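You operate a simulated robot arm through the tools that you are given. There is no shell and no other tool.

You run a simulated robot arm. Do the job below in one go: nothing can be reset, and whatever is moved stays where it is left.

JOB
Bleed the grey tyre to 0, seat its bead, then pump it to 20 PSI.
Fine: purple peg for the bead, back in its well; 40 PSI is the ceiling; the blue coupling ends on its pin.

The check looks at the end state, three seconds after you hand in, the way a careful person would. Anything else that was tipped, shoved, dropped, spilled or broken makes it a failure.

ROBOT AND FRAMES
A 6-joint arm with a two-finger gripper, fixed in place. Base frame: the origin is at the foot of the arm, x ahead of it, y to its left, z up; the work surface is at about z = 740. Units: mm, rad, N and s.
Its first joint turns from -2.897 to 2.897 rad. Payload 3.43 kg.
The tool frame sits at the grasp point between the pads (the TCP): z along the fingers, y along the line on which they close. The tips reach 20 mm beyond it. The gripper opens to 190 mm. The gripper's body begins 248 mm behind the TCP.
Orientation is that of the tool frame in the base frame, as a unit quaternion [x, y, z, w]. With the fingers straight down and closing along the base's y, the tool's x points along the base's -x, its y along +y and its z along -z.

CONTROLS
- The arm moves only by the tool play_rows. Its argument "deltas" is a list of rows, each a list of 6 numbers: the shift along the tool's x, y, z in mm, then the turn, a rotation vector about the tool's x, y, z in rad. In form: [[dx, dy, dz, wx, wy, wz], ...]. A call has 1 to 20 rows; each row shifts and turns the commanded pose from where the row before left it, along the tool's axes as they then stand. "jaw" is the finger opening in mm, from 0 to 190, set as the call begins (left out, the last holds). Each row takes 0.2 s and may step no farther than 50 mm and 0.15 rad from the row before; otherwise, or with a gripper value out of range, the whole call is refused. Where a pose cannot be reached the arm comes as near as it can. A force on the tool above 90 N (or 10 N above the force at the start of the call, whichever is more), or a blocked arm, ends the call early, and 0.2 s more pass. Each finger travels about 153 mm/s and halts on what it meets, pressing with about 38 N; the grip force reading is that of the motor and also rises with nothing between the fingers. The clock runs only during rows and for 0.2 s after the last one: add rows that do not move to give the fingers time. The reply holds the time, the measured pose of the TCP, the force on the tool along the base axes, the opening and the grip force, in the units named above and with some noise, with the torque about the TCP (base axes, N m) and any sound that the robot's microphone picked up.
- Cameras (640 x 400 px; columns grow to the right, rows downward): "scene" is fixed at [401, -499.6, 1485.7]; the picture's right is [0.66, -0.75, 0.00], its down [-0.66, -0.58, -0.48] and it looks along [0.36, 0.32, -0.88] (base axes); focal length 214 px, centre (320, 200). "wrist" rides on the gripper at [70, -8, -288] in the tool frame; the picture's right is [0.12, 0.99, 0.00], its down [-0.96, 0.11, -0.25] and it looks along [-0.25, 0.03, 0.97] (tool axes); focal length 261 px, centre (320, 200). There is no depth. A picture from a camera that has moved, and an enlarged one, comes with that camera's place and axes in the base frame and with its lens.
- capture(camera): a new picture of that camera. It takes no simulated time.
- slide_trunk(by): slides the trunk up (or, below 0, down) by that many mm; the arm rides with it, the base frame stays. It gives what a move gives, with no picture.
- inspect(camera, box): a new picture of the part [left, top, right, bottom] of that camera's present view, enlarged. It takes no simulated time.
- finish_job(): hands the job in; it is judged then, once.

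Nothing tells you positions but the pictures and the camera data. Unless the task says otherwise, let go and move clear before handing in.

The tools are called after "Emit:" by a JSON object that holds its "method" and its "body". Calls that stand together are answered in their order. play_rows: Moves the arm, as the interface text tells. Its arguments: {"type":"object","properties":{"deltas":{"type":"array"},"jaw":{"type":"number"}},"required":["deltas"]} The other tools are called the same way: slide_trunk (by) slides the trunk up or down; capture (camera) takes a picture; inspect (camera, box) takes an enlarged picture of a part of a camera's view; finish_job () hands the job in.

At the start:

```text
time_s: 0.0
ee_pos: [655.7, -417.8, 1280.8]
tcp_rot: [-0.001, 1.0, 0.001, 0.0]
ft_force: [-0.5, -1.2, 0.1]
wrist_torque: [-0.01, 0.0, 0.02]
grip_width: 190.1
grasp_force: 0.0
trunk travel left (down, up): [-250.0, 190.0]
```

scene: 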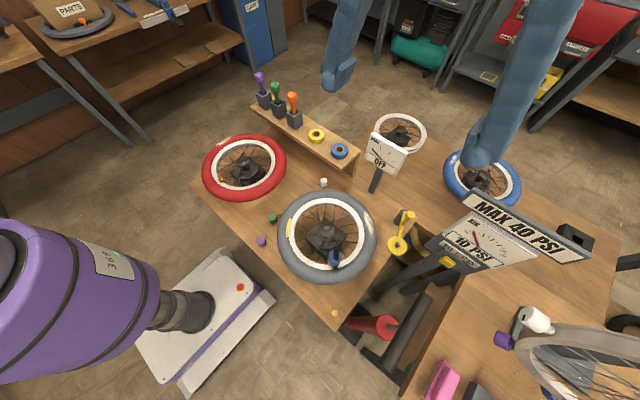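
wrist: 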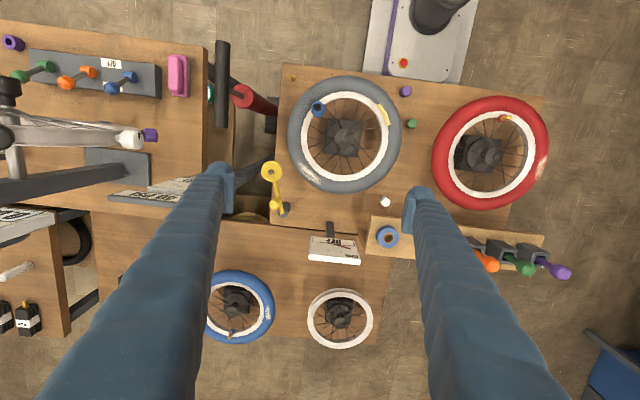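

I see a bench with a grey tyre, a red tyre, a peg rack, couplings, two dials and a pump. I'll zoom in on the parts before moving anything.

Emit:
{"method": "inspect", "body": {"camera": "scene", "box": [240, 60, 400, 160]}}

Emit:
{"method": "inspect", "body": {"camera": "scene", "box": [260, 180, 420, 280]}}

Emit:
{"method": "inspect", "body": {"camera": "scene", "box": [340, 180, 600, 342]}}

Emit:
{"method": "inspect", "body": {"camera": "wrist", "box": [200, 60, 420, 198]}}

Emit:
{"method": "inspect", "body": {"camera": "wrist", "box": [360, 180, 580, 318]}}

Emit:
{"method": "inspect", "body": {"camera": "wrist", "box": [0, 20, 280, 195]}}

```text
4.00 times, centred on (320, 110) of scene
camera zoom: at [401.0, -499.6, 1485.7], right [0.66, -0.75, 0.0], down [-0.66, -0.58, -0.48], along [0.36, 0.32, -0.88], focal length 858 px, centre (320, 560)
```

zoom: 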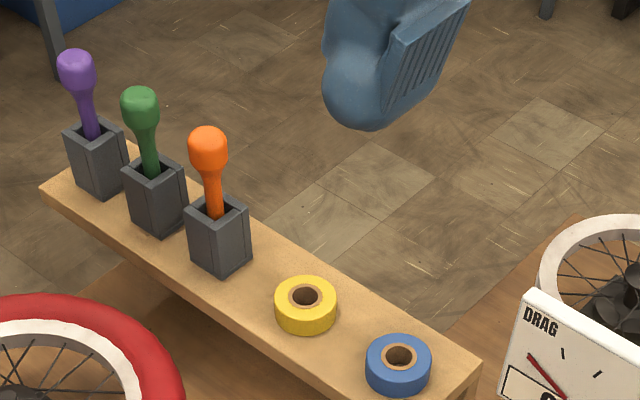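

```text
4.00 times, centred on (340, 230) of scene
camera zoom: at [401.0, -499.6, 1485.7], right [0.66, -0.75, 0.0], down [-0.66, -0.58, -0.48], along [0.36, 0.32, -0.88], focal length 858 px, centre (240, 80)
```

zoom: 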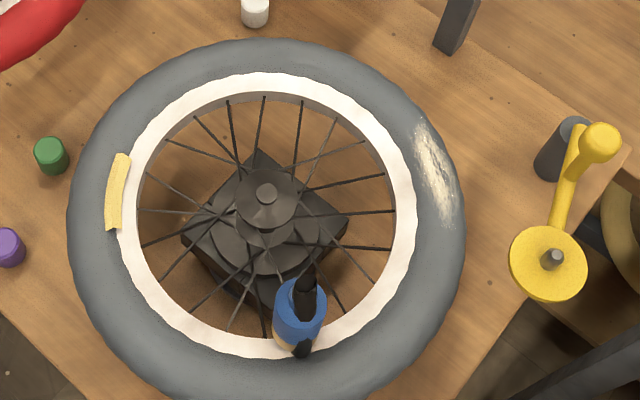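

```text
2.46 times, centred on (470, 261) of scene
camera zoom: at [401.0, -499.6, 1485.7], right [0.66, -0.75, 0.0], down [-0.66, -0.58, -0.48], along [0.36, 0.32, -0.88], focal length 528 px, centre (-49, 50)
```

zoom: 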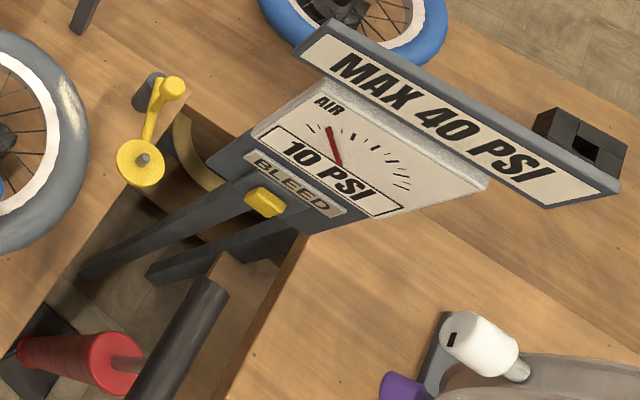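

```text
2.90 times, centred on (310, 129) of wrist
camera zoom: at [587.0, -425.9, 1568.6], right [-0.12, 0.99, 0.0], down [0.96, 0.12, 0.25], along [0.24, 0.03, -0.97], focal length 756 px, centre (349, 406)
```

zoom: 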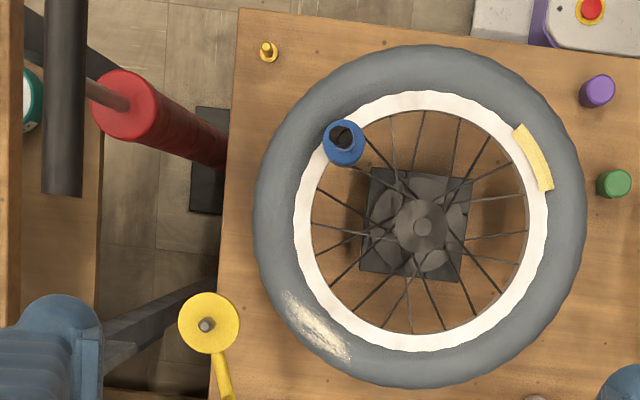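

```text
2.90 times, centred on (470, 249) of wrist
camera zoom: at [587.0, -425.9, 1568.6], right [-0.12, 0.99, 0.0], down [0.96, 0.12, 0.25], along [0.24, 0.03, -0.97], focal length 756 px, centre (-115, 58)
```

zoom: 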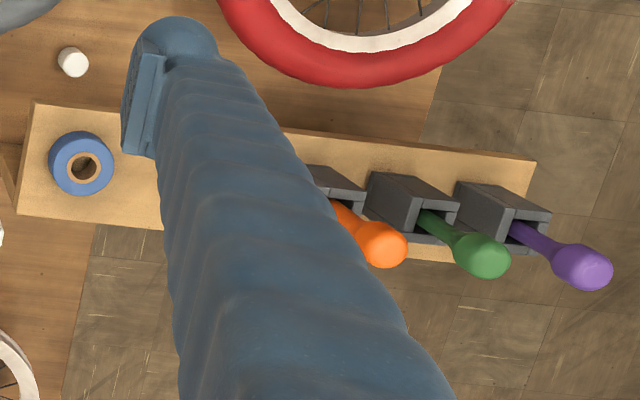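

```text
2.29 times, centred on (140, 108) of wrist
camera zoom: at [587.0, -425.9, 1568.6], right [-0.12, 0.99, 0.0], down [0.96, 0.12, 0.25], along [0.24, 0.03, -0.97], focal length 596 px, centre (731, 411)
```

zoom: 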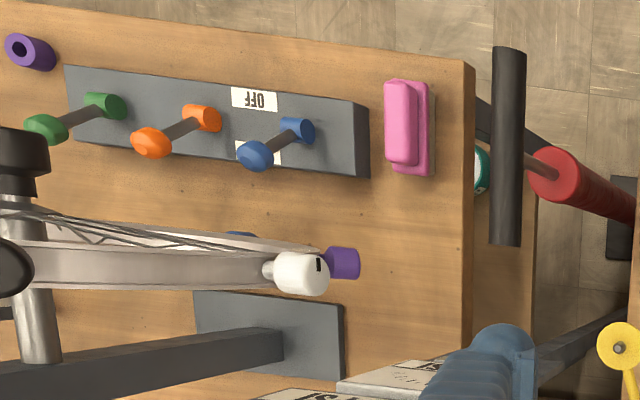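

The coupling on the grey tyre's valve and the small brass pin at the bench corner look like the relevant parts. I'll move the camera for closer views before committing to that.

Emit:
{"method": "play_rows", "body": {"deltas": [[0, 20, 45, 0, 0, 0], [0, 20, 45, 0, 0, 0], [0, 20, 45, 0, 0, 0], [0, 0, 45, 0, 0, 0]]}}

Emit:
{"method": "capture", "body": {"camera": "wrist"}}

Emit:
{"method": "inspect", "body": {"camera": "wrist", "box": [200, 0, 440, 150]}}

Emit:
{"method": "inspect", "body": {"camera": "wrist", "box": [0, 0, 240, 150]}}

Emit:
{"method": "inspect", "body": {"camera": "wrist", "box": [0, 130, 240, 280]}}

```text
time_s: 1.0
ee_pos: [656.4, -355.9, 1099.9]
tcp_rot: [-0.001, 1.0, 0.0, -0.001]
ft_force: [-0.1, 0.9, 0.2]
wrist_torque: [0.01, 0.04, -0.02]
grip_width: 190.3
grasp_force: 0.1
trunk travel left (down, up): [-250.0, 190.0]
```

```text
taken
camera wrist: at [587.8, -365.4, 1388.7], right [-0.12, 0.99, 0.0], down [0.96, 0.12, 0.25], along [0.24, 0.03, -0.97], focal length 261 px, centre (320, 200)
```

wrist: 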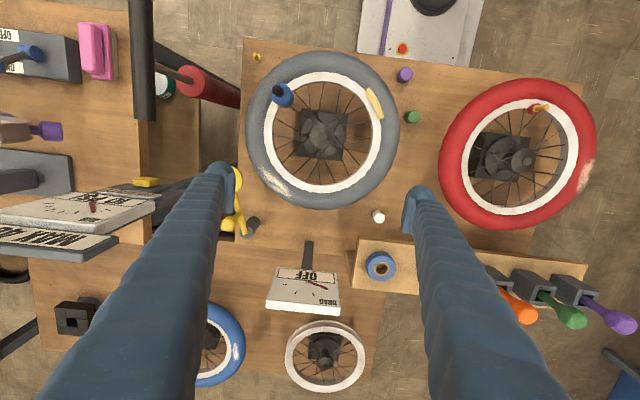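

```text
2.67 times, centred on (320, 75) of wrist
camera zoom: at [587.8, -365.4, 1388.7], right [-0.12, 0.99, 0.0], down [0.96, 0.12, 0.25], along [0.24, 0.03, -0.97], focal length 695 px, centre (320, 533)
```

zoom: 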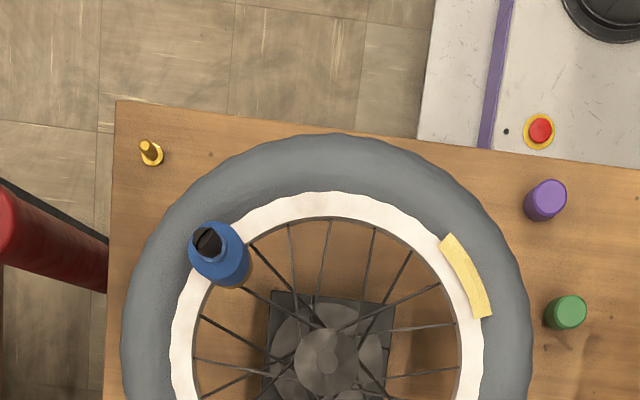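

```text
2.67 times, centred on (120, 75) of wrist
camera zoom: at [587.8, -365.4, 1388.7], right [-0.12, 0.99, 0.0], down [0.96, 0.12, 0.25], along [0.24, 0.03, -0.97], focal length 695 px, centre (853, 533)
```

zoom: 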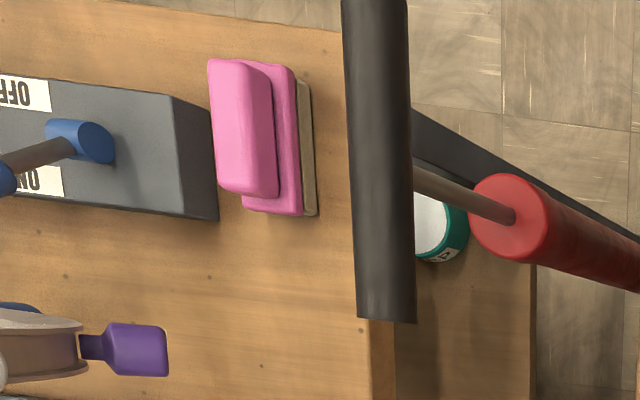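

```text
2.67 times, centred on (120, 205) of wrist
camera zoom: at [587.8, -365.4, 1388.7], right [-0.12, 0.99, 0.0], down [0.96, 0.12, 0.25], along [0.24, 0.03, -0.97], focal length 695 px, centre (853, 187)
```

zoom: 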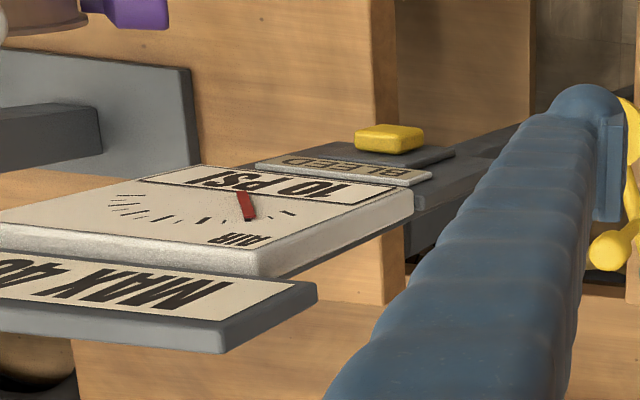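

I take the blue coupling to be on the grey tyre's valve near (531, -438, 950), its brass pin near (438, -528), and the purple peg near (842, 195, 997). The yellow BLEED button is near (706, -660, 935), the pump handle near (511, -653, 945), and the yellow bead patch near (520, -267, 861). Next I tilt the wrist and look at the gauge and button from the front.

Emit:
{"method": "play_rows", "body": {"deltas": [[10, -40, -20, 0, -0.15, 0], [20, -40, -20, 0, -0.15, 0], [30, -30, -10, 0, -0.15, 0], [30, -30, 0, 0, -0.15, 0], [30, -30, 0, 0, -0.15, 0], [0, -30, -20, 0, 0, 0], [0, -30, -20, 0, 0, 0], [0, -30, 0, 0, 0, 0]]}}

Emit:
{"method": "capture", "body": {"camera": "wrist"}}

Emit:
{"method": "capture", "body": {"camera": "scene"}}

```text
time_s: 2.8
ee_pos: [512.1, -616.6, 1139.2]
tcp_rot: [0.0, 0.931, 0.0, 0.366]
ft_force: [0.0, 1.0, -1.1]
wrist_torque: [0.02, -0.04, 0.01]
grip_width: 190.0
grasp_force: 0.0
trunk travel left (down, up): [-250.0, 190.0]
```

```text
taken
camera wrist: at [265.6, -626.0, 1302.2], right [-0.09, 0.99, -0.08], down [0.54, 0.11, 0.84], along [0.84, 0.03, -0.54], focal length 261 px, centre (320, 200)
```

wrist: 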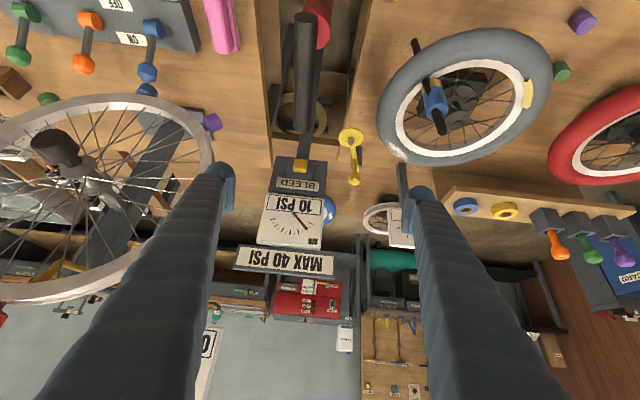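

```text
taken
```

scene: 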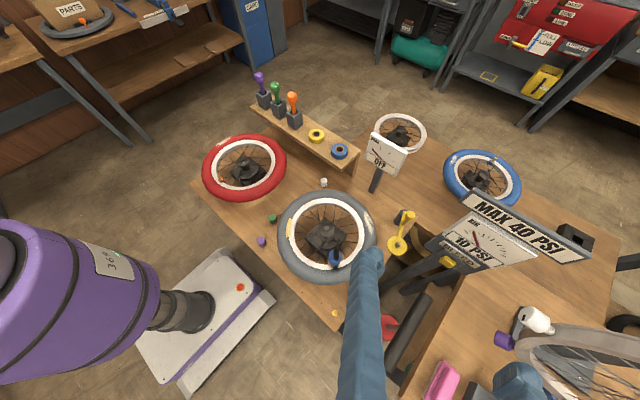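

The panel is upright and faces the robot, as I expected. I'll zoom in on the bleed button, the coupling and the pump.

Emit:
{"method": "inspect", "body": {"camera": "wrist", "box": [230, 100, 390, 200]}}

Emit:
{"method": "inspect", "body": {"camera": "wrist", "box": [370, 20, 530, 120]}}

Emit:
{"method": "inspect", "body": {"camera": "wrist", "box": [230, 0, 390, 100]}}

Emit:
{"method": "inspect", "body": {"camera": "wrist", "box": [430, 170, 640, 301]}}

```text
4.00 times, centred on (310, 150) of wrist
camera zoom: at [265.6, -626.0, 1302.2], right [-0.09, 0.99, -0.08], down [0.54, 0.11, 0.84], along [0.84, 0.03, -0.54], focal length 1043 px, centre (360, 400)
```

zoom: 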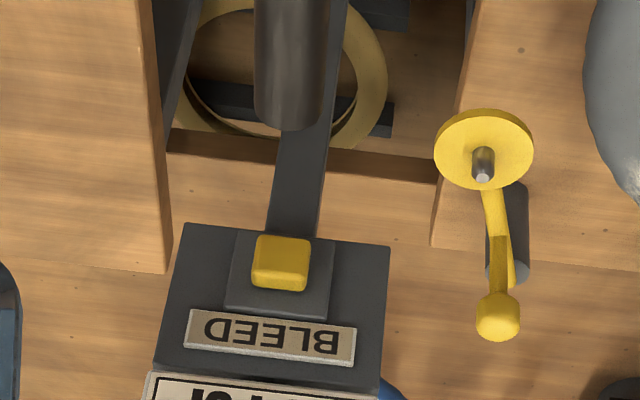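

```text
4.00 times, centred on (450, 70) of wrist
camera zoom: at [265.6, -626.0, 1302.2], right [-0.09, 0.99, -0.08], down [0.54, 0.11, 0.84], along [0.84, 0.03, -0.54], focal length 1043 px, centre (-200, 720)
```

zoom: 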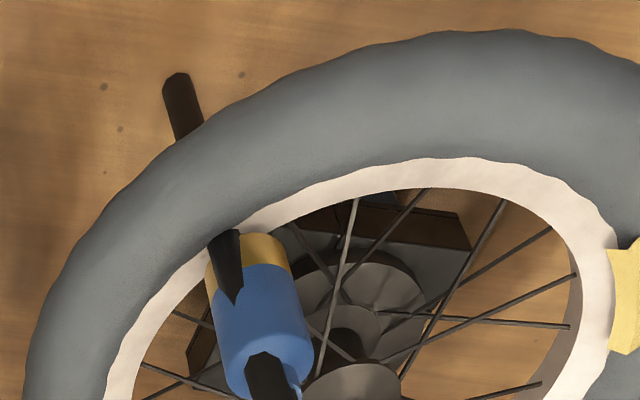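

```text
4.00 times, centred on (310, 50) of wrist
camera zoom: at [265.6, -626.0, 1302.2], right [-0.09, 0.99, -0.08], down [0.54, 0.11, 0.84], along [0.84, 0.03, -0.54], focal length 1043 px, centre (360, 800)
```

zoom: 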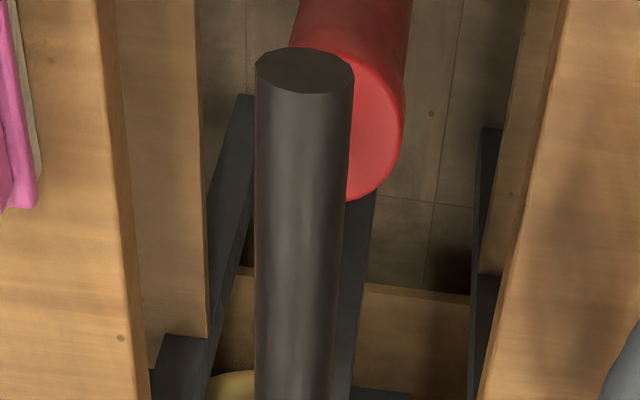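

```text
3.05 times, centred on (535, 236) of wrist
camera zoom: at [265.6, -626.0, 1302.2], right [-0.09, 0.99, -0.08], down [0.54, 0.11, 0.84], along [0.84, 0.03, -0.54], focal length 794 px, centre (-335, 92)
```

zoom: 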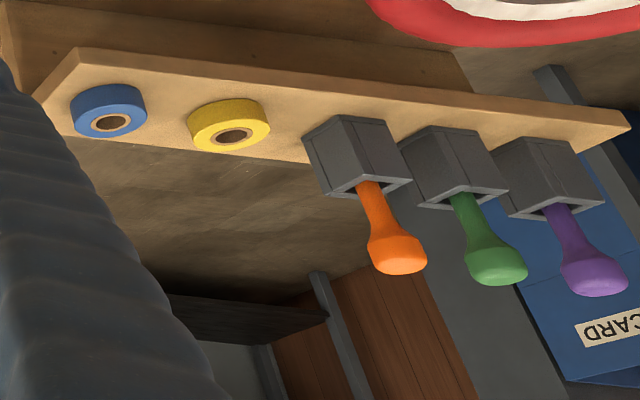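

The coupling has dark pieces around it that may be a hose. I'll inspect it closely before planning a grasp.

Emit:
{"method": "inspect", "body": {"camera": "wrist", "box": [400, 60, 480, 150]}}

Emit:
{"method": "inspect", "body": {"camera": "scene", "box": [300, 230, 380, 280]}}

Emit:
{"method": "inspect", "body": {"camera": "scene", "box": [300, 270, 420, 345]}}

```text
4.44 times, centred on (440, 105) of wrist
camera zoom: at [265.6, -626.0, 1302.2], right [-0.09, 0.99, -0.08], down [0.54, 0.11, 0.84], along [0.84, 0.03, -0.54], focal length 1158 px, centre (-213, 622)
```

zoom: 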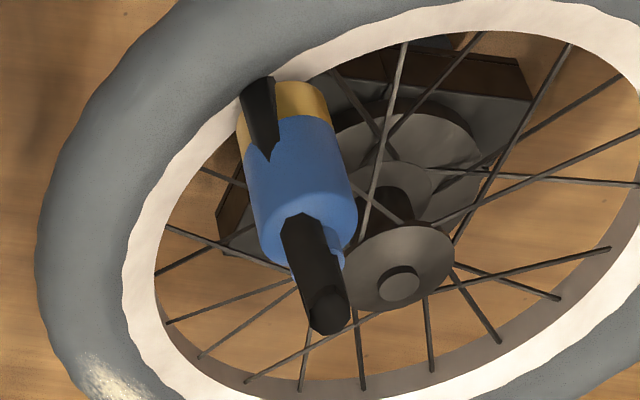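

```text
8.00 times, centred on (340, 255) of scene
camera zoom: at [401.0, -499.6, 1485.7], right [0.66, -0.75, 0.0], down [-0.66, -0.58, -0.48], along [0.36, 0.32, -0.88], focal length 1716 px, centre (160, -240)
```

zoom: 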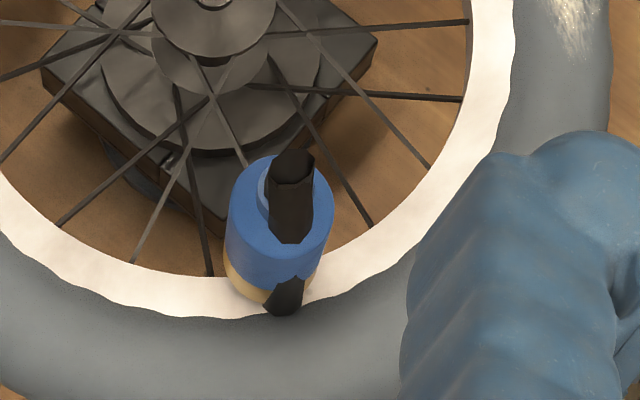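

```text
5.33 times, centred on (360, 308) of scene
camera zoom: at [401.0, -499.6, 1485.7], right [0.66, -0.75, 0.0], down [-0.66, -0.58, -0.48], along [0.36, 0.32, -0.88], focal length 1144 px, centre (107, -373)
```

zoom: 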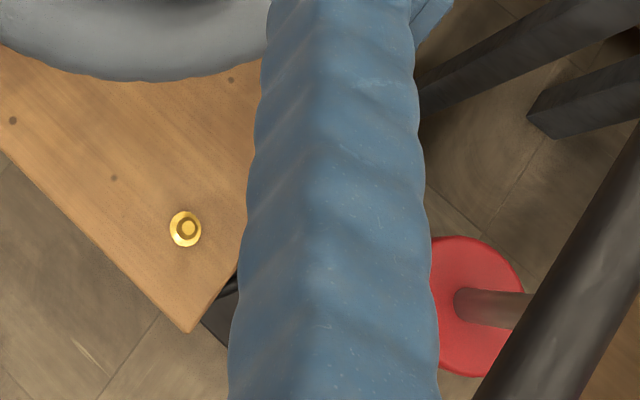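

The dark pieces look like a hose attached to the coupling, so they shouldn't stop me lifting it off later. The button faces the robot on the gauge post. I'll close the jaws and approach it at this tilt, staying clear of the pump handle.

Emit:
{"method": "play_rows", "body": {"deltas": [[4.2, -8.8, 0, 0, 0, 0], [4.2, -8.8, 30, 0, 0, 0], [4.2, -8.8, 45, 0, 0, 0], [4.2, -8.8, 45, 0, 0, 0], [4.2, -8.8, 45, 0, 0, 0], [0, 0, 40, 0, 0, 0], [0, 0, 20, 0, 0, 0], [0, 0, 0, 0, 0, 0]], "jaw": 0}}

Emit:
{"method": "capture", "body": {"camera": "wrist"}}

Emit:
{"method": "capture", "body": {"camera": "scene"}}

Emit:
{"method": "inspect", "body": {"camera": "scene", "box": [360, 180, 600, 330]}}

```text
time_s: 4.6
ee_pos: [650.5, -660.7, 961.8]
tcp_rot: [0.001, 0.931, -0.001, 0.365]
ft_force: [0.5, -0.6, 0.4]
wrist_torque: [0.01, -0.04, 0.0]
grip_width: 0.0
grasp_force: 34.5
trunk travel left (down, up): [-250.0, 190.0]
```

```text
taken
camera wrist: at [404.4, -669.3, 1123.1], right [-0.09, 0.99, -0.08], down [0.54, 0.12, 0.84], along [0.84, 0.03, -0.54], focal length 261 px, centre (320, 200)
```

wrist: 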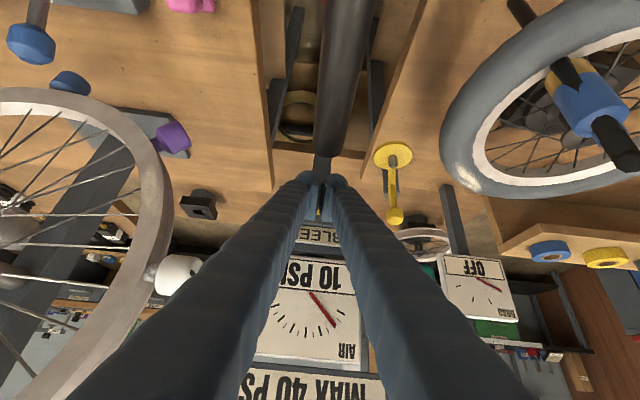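

```text
taken
```

scene: 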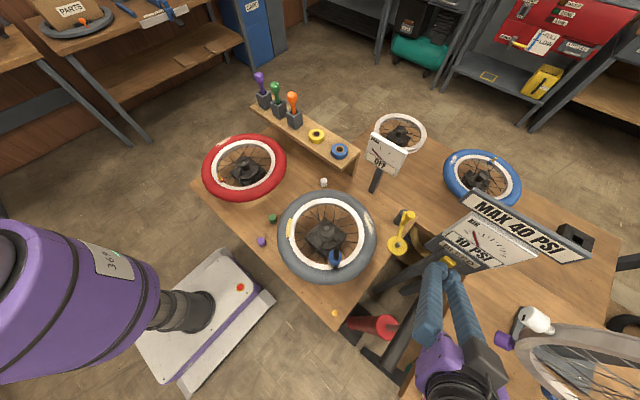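

```text
2.67 times, centred on (480, 255) of scene
camera zoom: at [401.0, -499.6, 1485.7], right [0.66, -0.75, 0.0], down [-0.66, -0.58, -0.48], along [0.36, 0.32, -0.88], focal length 572 px, centre (-107, 53)
```

zoom: 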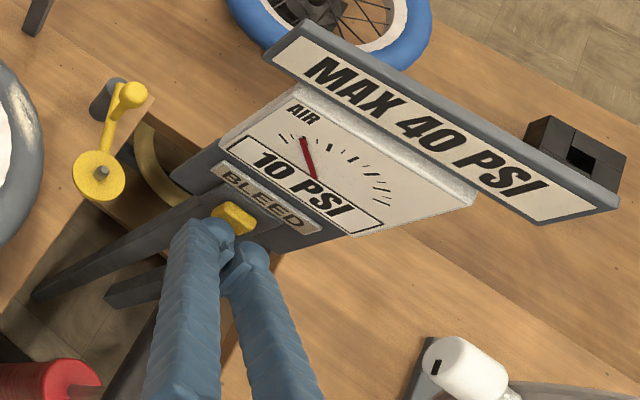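

The fingertips are just short of the button and the gauge still reads 10. I'll drop level with the button and push forward in small steps.

Emit:
{"method": "play_rows", "body": {"deltas": [[8.5, 0, 9.1, 0, 0, 0], [8.5, 0, 9.1, 0, 0, 0], [-3.66, 0, 3.41, 0, 0, 0], [-3.66, 0, 3.41, 0, 0, 0], [-3.66, 0, 3.41, 0, 0, 0], [-3.66, 0, 3.41, 0, 0, 0]]}}

Emit:
{"method": "inspect", "body": {"camera": "scene", "box": [400, 180, 560, 280]}}

```text
time_s: 6.0
ee_pos: [670.9, -662.8, 935.3]
tcp_rot: [0.0, 0.931, 0.0, 0.366]
ft_force: [0.5, -0.3, -0.4]
wrist_torque: [-0.04, 0.0, -0.03]
grip_width: 0.2
grasp_force: 34.7
trunk travel left (down, up): [-250.0, 190.0]
```

```text
4.00 times, centred on (480, 230) of scene
camera zoom: at [401.0, -499.6, 1485.7], right [0.66, -0.75, 0.0], down [-0.66, -0.58, -0.48], along [0.36, 0.32, -0.88], focal length 858 px, centre (-320, 80)
```

zoom: 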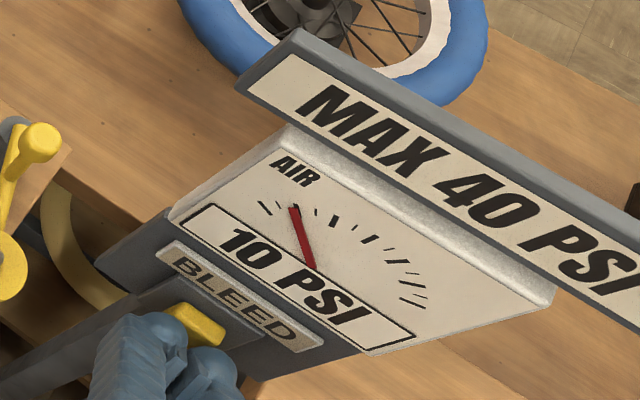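

No contact yet, so I keep going forward in 3 mm steps.

Emit:
{"method": "play_rows", "body": {"deltas": [[-2.2, 0, 2.05, 0, 0, 0], [-2.2, 0, 2.05, 0, 0, 0], [-2.2, 0, 2.05, 0, 0, 0], [-2.2, 0, 2.05, 0, 0, 0]]}}

Emit:
{"method": "inspect", "body": {"camera": "scene", "box": [400, 180, 560, 280]}}

```text
time_s: 7.0
ee_pos: [681.7, -661.1, 934.2]
tcp_rot: [0.001, 0.93, 0.0, 0.367]
ft_force: [-14.2, 1.0, 1.9]
wrist_torque: [-0.06, -0.09, 0.01]
grip_width: 6.1
grasp_force: 34.0
trunk travel left (down, up): [-250.0, 190.0]
heard: click
```

```text
4.00 times, centred on (480, 230) of scene
camera zoom: at [401.0, -499.6, 1485.7], right [0.66, -0.75, 0.0], down [-0.66, -0.58, -0.48], along [0.36, 0.32, -0.88], focal length 858 px, centre (-320, 80)
```

zoom: 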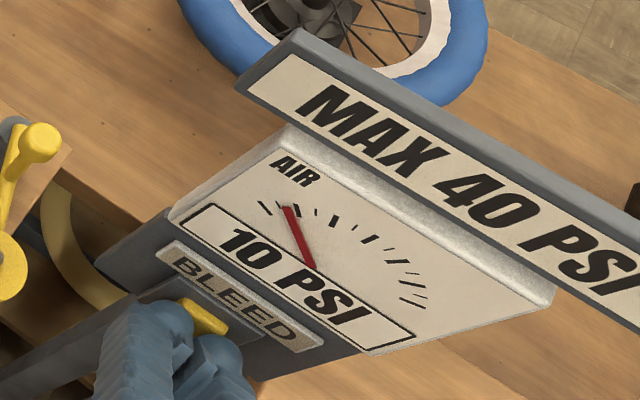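

There was a click, and the needle has started to move. I'll hold here and watch the gauge.

Emit:
{"method": "play_rows", "body": {"deltas": [[0, 0, 0, 0, 0, 0], [0, 0, 0, 0, 0, 0], [0, 0, 0, 0, 0, 0], [0, 0, 0, 0, 0, 0], [0, 0, 0, 0, 0, 0]]}}

Emit:
{"method": "inspect", "body": {"camera": "scene", "box": [400, 180, 560, 280]}}

```text
time_s: 8.2
ee_pos: [681.5, -662.3, 934.7]
tcp_rot: [0.0, 0.931, 0.0, 0.365]
ft_force: [-19.9, 0.4, -2.2]
wrist_torque: [-0.02, 0.01, 0.02]
grip_width: 6.1
grasp_force: 34.2
trunk travel left (down, up): [-250.0, 190.0]
```

```text
4.00 times, centred on (480, 230) of scene
camera zoom: at [401.0, -499.6, 1485.7], right [0.66, -0.75, 0.0], down [-0.66, -0.58, -0.48], along [0.36, 0.32, -0.88], focal length 858 px, centre (-320, 80)
```

zoom: 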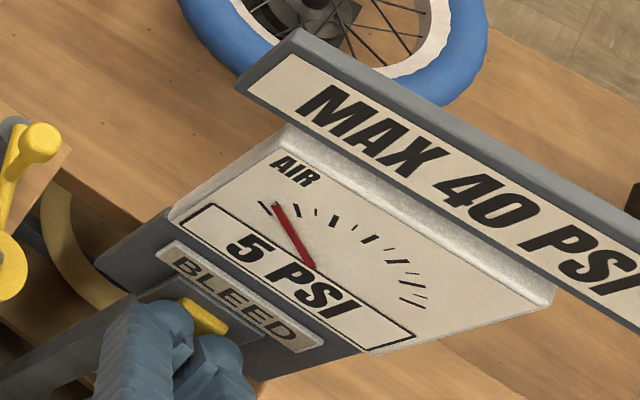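

The gauge is at 5 PSI and falling, so I keep holding.

Emit:
{"method": "play_rows", "body": {"deltas": [[0, 0, 0, 0, 0, 0], [0, 0, 0, 0, 0, 0], [0, 0, 0, 0, 0, 0], [0, 0, 0, 0, 0, 0], [0, 0, 0, 0, 0, 0], [0, 0, 0, 0, 0, 0], [0, 0, 0, 0, 0, 0], [0, 0, 0, 0, 0, 0], [0, 0, 0, 0, 0, 0], [0, 0, 0, 0, 0, 0]]}}

Emit:
{"method": "inspect", "body": {"camera": "scene", "box": [400, 180, 560, 280]}}

```text
time_s: 10.4
ee_pos: [681.5, -662.0, 934.4]
tcp_rot: [0.0, 0.931, -0.001, 0.366]
ft_force: [-26.2, 1.3, -6.7]
wrist_torque: [0.01, 0.08, -0.01]
grip_width: 6.0
grasp_force: 34.0
trunk travel left (down, up): [-250.0, 190.0]
```

```text
4.00 times, centred on (480, 230) of scene
camera zoom: at [401.0, -499.6, 1485.7], right [0.66, -0.75, 0.0], down [-0.66, -0.58, -0.48], along [0.36, 0.32, -0.88], focal length 858 px, centre (-320, 80)
```

zoom: 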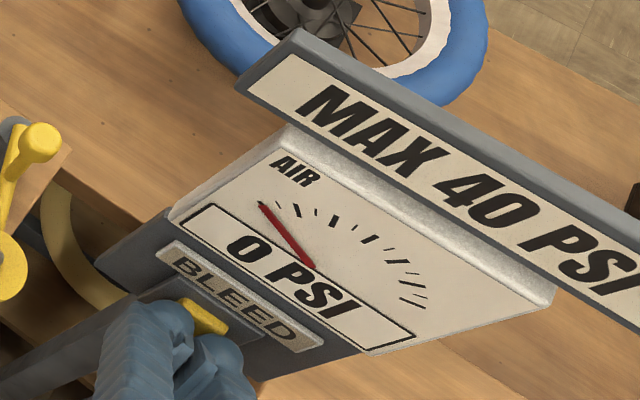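

It reads 0 PSI. I'll hold one second more to be sure it's fully down, then back out the way I came.

Emit:
{"method": "play_rows", "body": {"deltas": [[0, 0, 0, 0, 0, 0], [0, 0, 0, 0, 0, 0], [0, 0, 0, 0, 0, 0], [0, 0, 0, 0, 0, 0], [0, 0, 0, 0, 0, 0], [7.3, 0, -6.8, 0, 0, 0], [7.3, 0, -6.8, 0, 0, 0], [-10, 0, -30, 0, 0, 0], [0, 0, -45, 0, 0, 0], [0, 0, -45, 0, 0, 0], [0, 0, -45, 0, 0, 0], [0, 0, -45, 0, 0, 0]]}}

Emit:
{"method": "inspect", "body": {"camera": "scene", "box": [400, 180, 560, 280]}}

```text
time_s: 13.0
ee_pos: [527.3, -661.9, 1094.6]
tcp_rot: [-0.001, 0.931, 0.0, 0.366]
ft_force: [0.4, -0.7, -0.4]
wrist_torque: [-0.04, -0.03, -0.04]
grip_width: 0.0
grasp_force: 34.2
trunk travel left (down, up): [-250.0, 190.0]
```

```text
4.00 times, centred on (480, 230) of scene
camera zoom: at [401.0, -499.6, 1485.7], right [0.66, -0.75, 0.0], down [-0.66, -0.58, -0.48], along [0.36, 0.32, -0.88], focal length 858 px, centre (-320, 80)
```

zoom: 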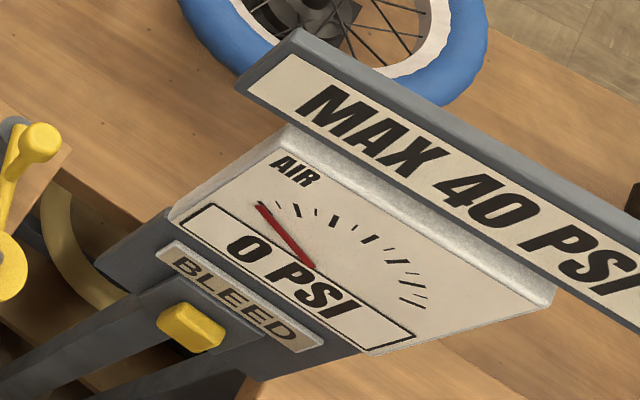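

Bleeding is done; the gauge holds at 0 and the button has popped back. Next I straighten the tool and cross over, up high, to the peg rack.

Emit:
{"method": "play_rows", "body": {"deltas": [[-34, 0, -36, 0, 0, 0], [-34, 0, -36, 0, 0, 0], [0, 0, 0, 0, 0.15, 0], [0, 0, 0, 0, 0.15, 0], [0, 0, 0, 0, 0.15, 0], [0, 0, 0, 0, 0.15, 0], [0, 0, 0, 0, 0.15, 0]], "jaw": 80}}

Emit:
{"method": "play_rows", "body": {"deltas": [[-14, 47, 0, 0, 0, 0], [-14, 47, 0, 0, 0, 0], [-14, 47, 0, 0, 0, 0], [-14, 47, 0, 0, 0, 0], [-14, 47, 0, 0, 0, 0], [-14, 47, 0, 0, 0, 0], [-14, 47, 0, 0, 0, 0], [-14, 47, 0, 0, 0, 0], [-14, 47, 0, 0, 0, 0], [-14, 47, 0, 0, 0, 0], [-14, 47, 0, 0, 0, 0], [-14, 47, 0, 0, 0, 0], [-14, 47, 0, 0, 0, 0], [-14, 47, 0, 0, 0, 0], [-14, 47, 0, 0, 0, 0], [-14, 47, 0, 0, 0, 0], [-14, 47, 0, 0, 0, 0], [-14, 47, 0, 0, 0, 0], [0, 0, 0, 0, 0, 0]]}}

Emit:
{"method": "capture", "body": {"camera": "wrist"}}

Emit:
{"method": "capture", "body": {"camera": "scene"}}

```text
time_s: 14.6
ee_pos: [529.9, -663.0, 1192.8]
tcp_rot: [0.0, 1.0, 0.0, -0.002]
ft_force: [-0.3, 0.2, 0.4]
wrist_torque: [-0.03, 0.13, 0.01]
grip_width: 80.0
grasp_force: 0.1
trunk travel left (down, up): [-250.0, 190.0]
```

```text
time_s: 18.6
ee_pos: [777.5, 186.9, 1192.0]
tcp_rot: [0.0, 1.0, 0.0, -0.001]
ft_force: [-1.2, 0.1, 0.0]
wrist_torque: [-0.13, -0.04, 0.01]
grip_width: 80.1
grasp_force: 0.0
trunk travel left (down, up): [-250.0, 190.0]
```

```text
taken
camera wrist: at [707.4, 179.0, 1480.6], right [-0.12, 0.99, 0.0], down [0.96, 0.12, 0.25], along [0.25, 0.03, -0.97], focal length 261 px, centre (320, 200)
```

wrist: 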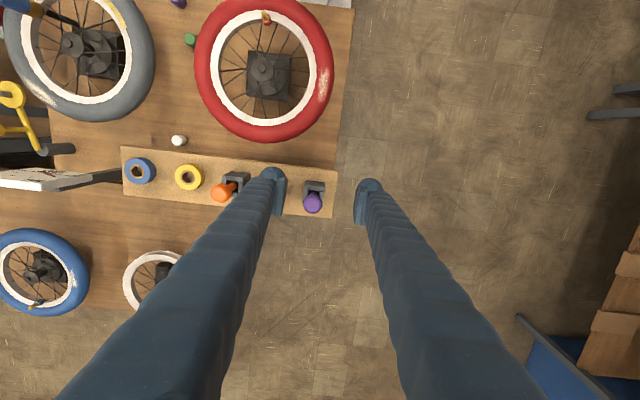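

```text
taken
```

scene: 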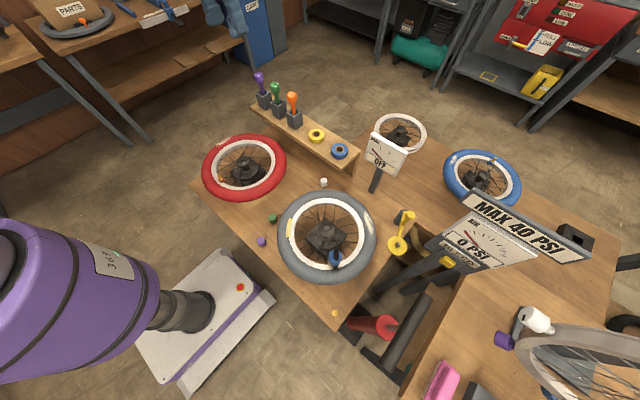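

The purple peg lies between the fingers and ahead of them. I'll zoom in for an exact position.

Emit:
{"method": "inspect", "body": {"camera": "wrist", "box": [260, 160, 380, 235]}}

Emit:
{"method": "inspect", "body": {"camera": "scene", "box": [240, 60, 320, 110]}}

```text
5.33 times, centred on (320, 198) of wrist
camera zoom: at [707.4, 179.0, 1480.6], right [-0.12, 0.99, 0.0], down [0.96, 0.12, 0.25], along [0.25, 0.03, -0.97], focal length 1390 px, centre (320, 213)
```

zoom: 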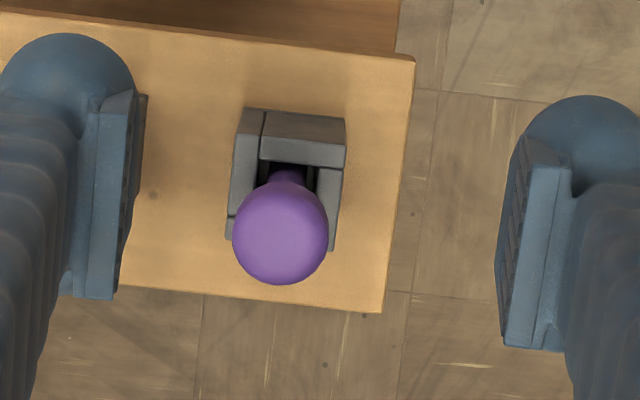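

```text
8.00 times, centred on (280, 85) of scene
camera zoom: at [401.0, -499.6, 1485.7], right [0.66, -0.75, 0.0], down [-0.66, -0.58, -0.48], along [0.36, 0.32, -0.88], focal length 1716 px, centre (640, 1120)
```

zoom: 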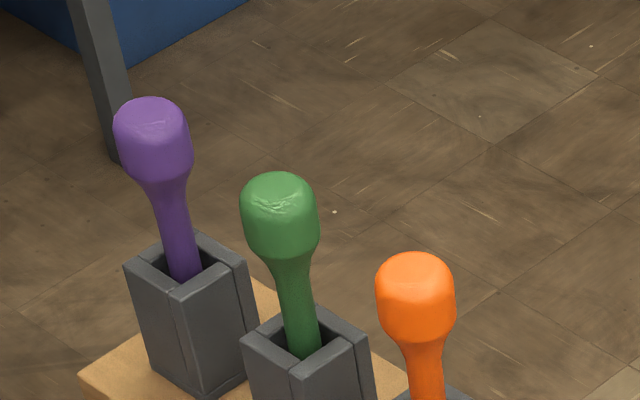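

I place the purple knob near (836, 181, 1005), with the green peg about 83 mm away in y. I'll set the jaw to 64, centre over the purple peg, come down part way and look again.

Emit:
{"method": "play_rows", "body": {"deltas": [[-20, -2, 0, 0, 0, 0], [-20, -2, 0, 0, 0, 0], [-19, -2, 0, 0, 0, 0], [0, 0, 40, 0, 0, 0], [0, 0, 40, 0, 0, 0], [0, 0, 0, 0, 0, 0]], "jaw": 64}}

Emit:
{"method": "inspect", "body": {"camera": "wrist", "box": [240, 120, 400, 220]}}

Emit:
{"method": "inspect", "body": {"camera": "scene", "box": [220, 30, 320, 110]}}

```text
time_s: 20.0
ee_pos: [837.4, 178.5, 1115.3]
tcp_rot: [-0.001, 1.0, 0.0, 0.0]
ft_force: [0.9, 0.2, 0.1]
wrist_torque: [0.0, 0.03, 0.03]
grip_width: 63.6
grasp_force: 0.1
trunk travel left (down, up): [-250.0, 190.0]
```

```text
4.00 times, centred on (320, 170) of wrist
camera zoom: at [767.4, 170.2, 1403.3], right [-0.12, 0.99, 0.0], down [0.96, 0.12, 0.25], along [0.25, 0.03, -0.97], focal length 1043 px, centre (320, 320)
```

zoom: 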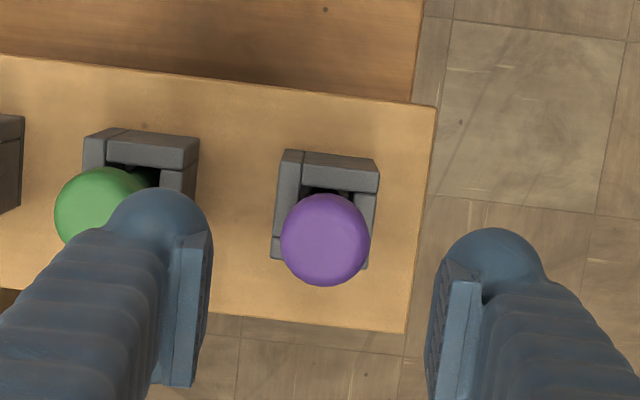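

```text
5.00 times, centred on (270, 70) of scene
camera zoom: at [401.0, -499.6, 1485.7], right [0.66, -0.75, 0.0], down [-0.66, -0.58, -0.48], along [0.36, 0.32, -0.88], focal length 1072 px, centre (570, 850)
```

zoom: 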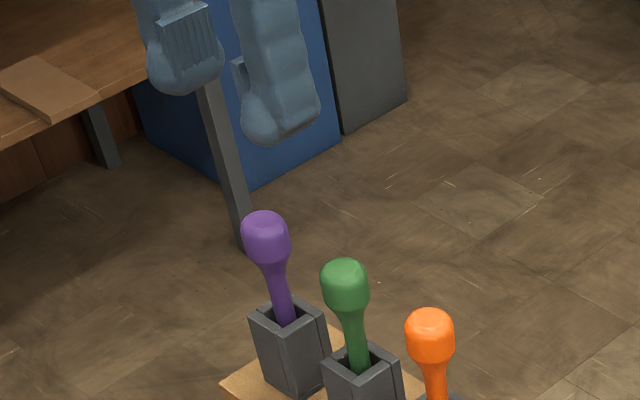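

The knob is centred between the fingers. I'll descend around it, staying above the well box.

Emit:
{"method": "play_rows", "body": {"deltas": [[1, 0.5, 40, 0, 0, 0], [1, 0.5, 40, 0, 0, 0], [1, 0.5, 28, 0, 0, 0], [0, 0, 0, 0, 0, 0]]}}

Emit:
{"method": "inspect", "body": {"camera": "wrist", "box": [240, 80, 400, 180]}}

Emit:
{"method": "inspect", "body": {"camera": "scene", "box": [220, 30, 320, 110]}}

```text
time_s: 21.0
ee_pos: [833.8, 181.7, 1004.4]
tcp_rot: [0.0, 1.0, 0.0, 0.0]
ft_force: [0.0, -0.3, 0.5]
wrist_torque: [-0.02, 0.01, 0.01]
grip_width: 64.0
grasp_force: 0.1
trunk travel left (down, up): [-250.0, 190.0]
```

```text
4.00 times, centred on (320, 130) of wrist
camera zoom: at [764.8, 174.1, 1291.4], right [-0.12, 0.99, 0.0], down [0.96, 0.12, 0.25], along [0.25, 0.03, -0.97], focal length 1043 px, centre (320, 480)
```

zoom: 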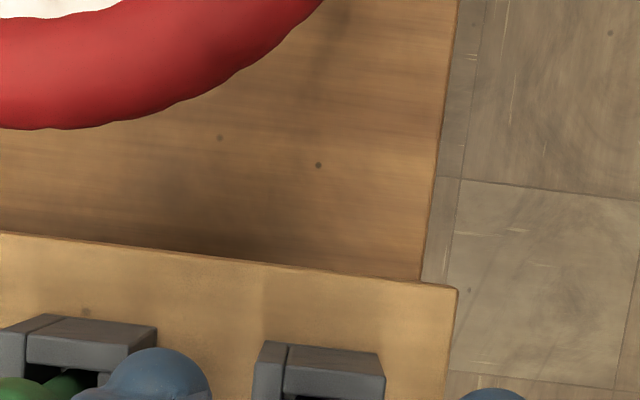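

```text
5.00 times, centred on (270, 70) of scene
camera zoom: at [401.0, -499.6, 1485.7], right [0.66, -0.75, 0.0], down [-0.66, -0.58, -0.48], along [0.36, 0.32, -0.88], focal length 1072 px, centre (570, 850)
```

zoom: 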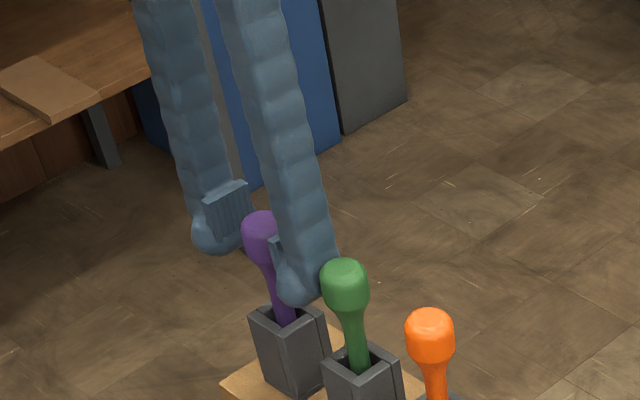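

Emit:
{"method": "inspect", "body": {"camera": "wrist", "box": [240, 150, 400, 250]}}

```text
4.00 times, centred on (320, 200) of wrist
camera zoom: at [764.8, 174.1, 1291.4], right [-0.12, 0.99, 0.0], down [0.96, 0.12, 0.25], along [0.25, 0.03, -0.97], focal length 1043 px, centre (320, 200)
```

zoom: 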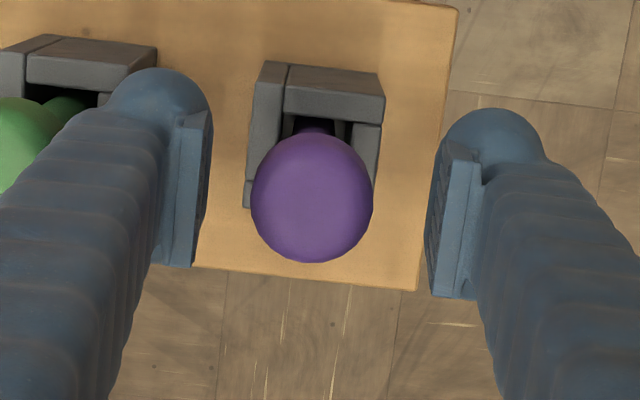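

The knob is well centred. I'll close on it and lift slowly.

Emit:
{"method": "play_rows", "body": {"deltas": [[0, 0, 0, 0, 0, 0], [0, 0, 0, 0, 0, 0], [0, 0, 0, 0, 0, 0]], "jaw": 0}}

Emit:
{"method": "play_rows", "body": {"deltas": [[0, 0, -15, 0, 0, 0], [0, 0, -25, 0, 0, 0], [0, 0, -30, 0, 0, 0], [0, 0, -30, 0, 0, 0]]}}

Emit:
{"method": "capture", "body": {"camera": "scene"}}

Emit:
{"method": "inspect", "body": {"camera": "scene", "box": [220, 0, 320, 110]}}

```text
time_s: 21.8
ee_pos: [834.8, 183.8, 1004.0]
tcp_rot: [0.001, 1.0, 0.0, 0.0]
ft_force: [-0.1, -0.5, -0.1]
wrist_torque: [-0.02, 0.01, -0.03]
grip_width: 28.9
grasp_force: 37.9
trunk travel left (down, up): [-250.0, 190.0]
```

```text
time_s: 22.8
ee_pos: [837.1, 179.8, 1107.8]
tcp_rot: [-0.001, 1.0, -0.001, 0.0]
ft_force: [-0.2, 0.0, -0.4]
wrist_torque: [0.02, -0.05, 0.01]
grip_width: 28.7
grasp_force: 38.0
trunk travel left (down, up): [-250.0, 190.0]
```

```text
taken
```

scene: 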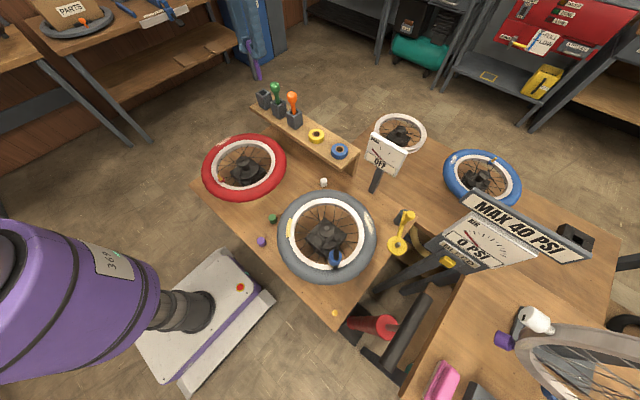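

```text
3.64 times, centred on (270, 55) of scene
camera zoom: at [401.0, -499.6, 1485.7], right [0.66, -0.75, 0.0], down [-0.66, -0.58, -0.48], along [0.36, 0.32, -0.88], focal length 780 px, centre (502, 727)
```

zoom: 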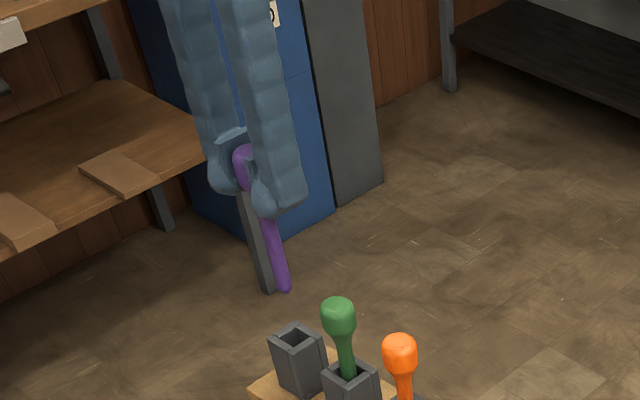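

The peg is out, and its tip is about 108 mm below the TCP. Next I carry it high to above the yellow bead patch near (520, -267).

Emit:
{"method": "play_rows", "body": {"deltas": [[0, 0, -40, 0, 0, 0], [26.4, -37.25, 0, 0, 0, 0], [26.4, -37.25, 0, 0, 0, 0], [26.4, -37.25, 0, 0, 0, 0], [26.4, -37.25, 0, 0, 0, 0], [26.4, -37.25, 0, 0, 0, 0], [26.4, -37.25, 0, 0, 0, 0], [26.4, -37.25, 0, 0, 0, 0], [26.4, -37.25, 0, 0, 0, 0], [26.4, -37.25, 0, 0, 0, 0], [26.4, -37.25, 0, 0, 0, 0], [26.4, -37.25, 0, 0, 0, 0], [26.4, -37.25, 0, 0, 0, 0], [0, 0, 40, 0, 0, 0], [0, 0, 40, 0, 0, 0], [0, 0, 0, 0, 0, 0]]}}

Emit:
{"method": "capture", "body": {"camera": "wrist"}}

Emit:
{"method": "inspect", "body": {"camera": "wrist", "box": [240, 110, 400, 210]}}

Emit:
{"method": "inspect", "body": {"camera": "scene", "box": [250, 150, 410, 250]}}

```text
time_s: 26.2
ee_pos: [517.0, -264.1, 1066.4]
tcp_rot: [-0.001, 1.0, -0.001, 0.0]
ft_force: [0.4, -0.1, -0.9]
wrist_torque: [0.06, -0.02, 0.03]
grip_width: 29.0
grasp_force: 38.0
trunk travel left (down, up): [-250.0, 190.0]
```

```text
taken
camera wrist: at [447.2, -272.7, 1354.2], right [-0.12, 0.99, 0.0], down [0.96, 0.12, 0.25], along [0.25, 0.03, -0.97], focal length 261 px, centre (320, 200)
```

wrist: 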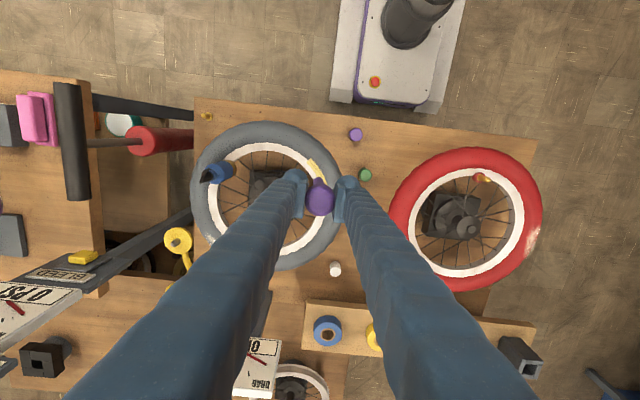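

```text
4.00 times, centred on (320, 160) of wrist
camera zoom: at [447.2, -272.7, 1354.2], right [-0.12, 0.99, 0.0], down [0.96, 0.12, 0.25], along [0.25, 0.03, -0.97], focal length 1043 px, centre (320, 360)
```

zoom: 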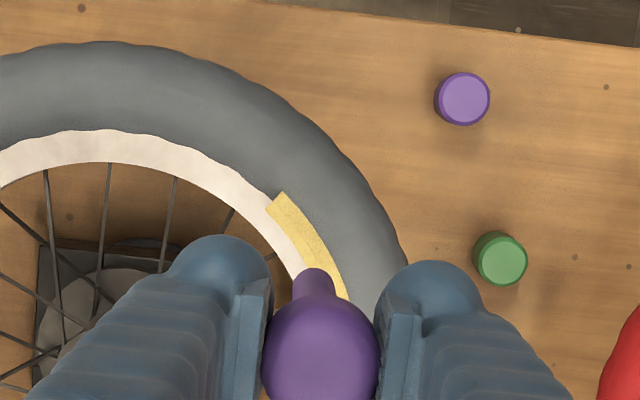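

```text
4.00 times, centred on (330, 200) of scene
camera zoom: at [401.0, -499.6, 1485.7], right [0.66, -0.75, 0.0], down [-0.66, -0.58, -0.48], along [0.36, 0.32, -0.88], focal length 858 px, centre (280, 200)
```

zoom: 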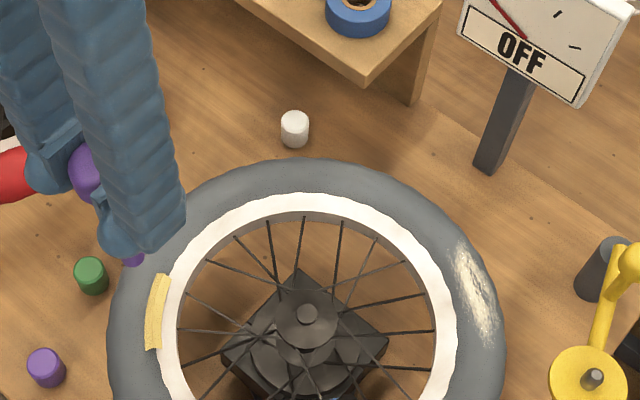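

The peg tip is almost exactly above the patch. I'll descend to just above it and check the alignment from both cameras.

Emit:
{"method": "play_rows", "body": {"deltas": [[-2, -0.5, 40, 0, 0, 0], [-1, 0, 35, 0, 0, 0], [0, 0, 0, 0, 0, 0]]}}

Emit:
{"method": "inspect", "body": {"camera": "wrist", "box": [260, 90, 380, 165]}}

Emit:
{"method": "inspect", "body": {"camera": "scene", "box": [260, 200, 340, 250]}}

```text
time_s: 27.0
ee_pos: [521.6, -265.8, 986.5]
tcp_rot: [0.0, 1.0, -0.001, 0.0]
ft_force: [-0.1, -0.4, -0.7]
wrist_torque: [0.0, 0.01, 0.0]
grip_width: 28.7
grasp_force: 38.2
trunk travel left (down, up): [-250.0, 190.0]
```

```text
5.33 times, centred on (320, 128) of wrist
camera zoom: at [450.4, -274.4, 1274.7], right [-0.12, 0.99, 0.0], down [0.96, 0.12, 0.25], along [0.25, 0.03, -0.97], focal length 1390 px, centre (320, 587)
```

zoom: 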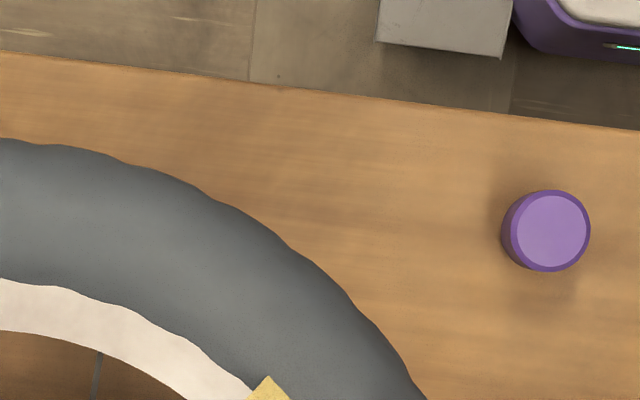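

```text
8.00 times, centred on (300, 225) of scene
camera zoom: at [401.0, -499.6, 1485.7], right [0.66, -0.75, 0.0], down [-0.66, -0.58, -0.48], along [0.36, 0.32, -0.88], focal length 1716 px, centre (480, 0)
```

zoom: 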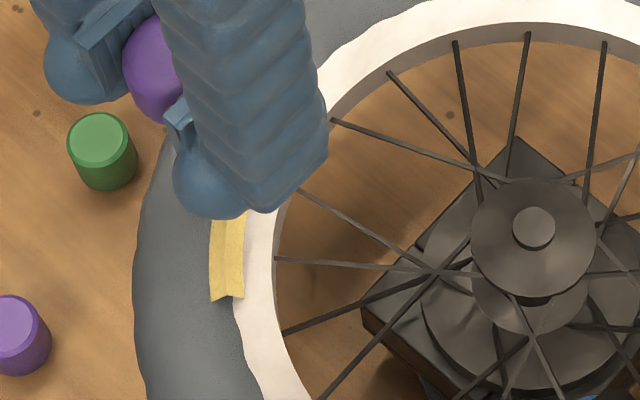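

Emit:
{"method": "inspect", "body": {"camera": "wrist", "box": [270, 150, 370, 212]}}

Emit:
{"method": "inspect", "body": {"camera": "scene", "box": [255, 190, 345, 270]}}

```text
6.40 times, centred on (320, 181) of wrist
camera zoom: at [450.4, -274.4, 1274.7], right [-0.12, 0.99, 0.0], down [0.96, 0.12, 0.25], along [0.25, 0.03, -0.97], focal length 1668 px, centre (320, 322)
```

zoom: 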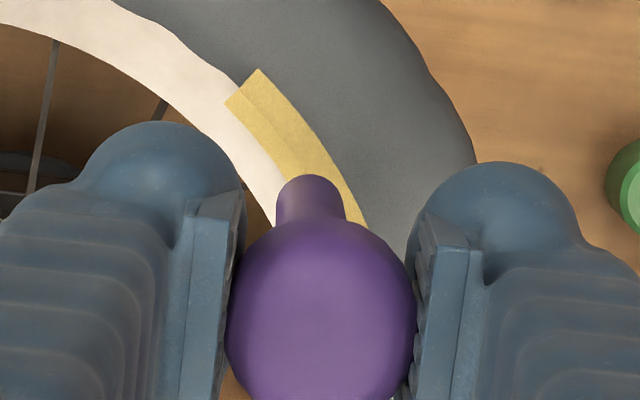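

```text
5.00 times, centred on (300, 230) of scene
camera zoom: at [401.0, -499.6, 1485.7], right [0.66, -0.75, 0.0], down [-0.66, -0.58, -0.48], along [0.36, 0.32, -0.88], focal length 1072 px, centre (420, 50)
```

zoom: 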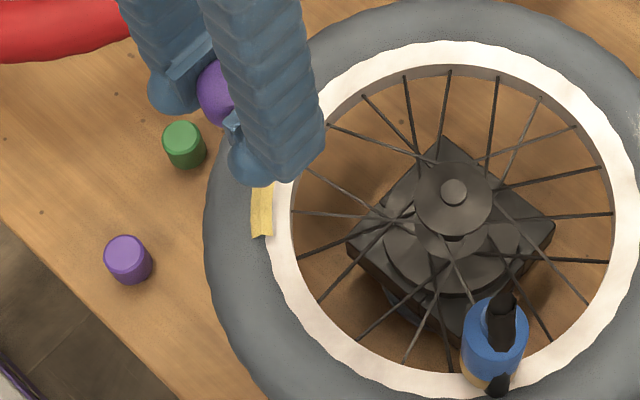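

The tip sits about 3 mm inboard of the patch centre. I'll correct that and press down in small steps, watching the force and listening for a click.

Emit:
{"method": "play_rows", "body": {"deltas": [[3, 0.5, 4, 0, 0, 0], [0, 0, 3, 0, 0, 0], [0, 0, 3, 0, 0, 0], [0, 0, 2, 0, 0, 0], [0, 0, 2, 0, 0, 0]]}}

```text
time_s: 28.2
ee_pos: [518.3, -266.5, 975.3]
tcp_rot: [-0.001, 1.0, 0.0, 0.0]
ft_force: [0.2, -0.3, -0.3]
wrist_torque: [0.04, 0.02, -0.04]
grip_width: 28.7
grasp_force: 37.8
trunk travel left (down, up): [-250.0, 190.0]
```

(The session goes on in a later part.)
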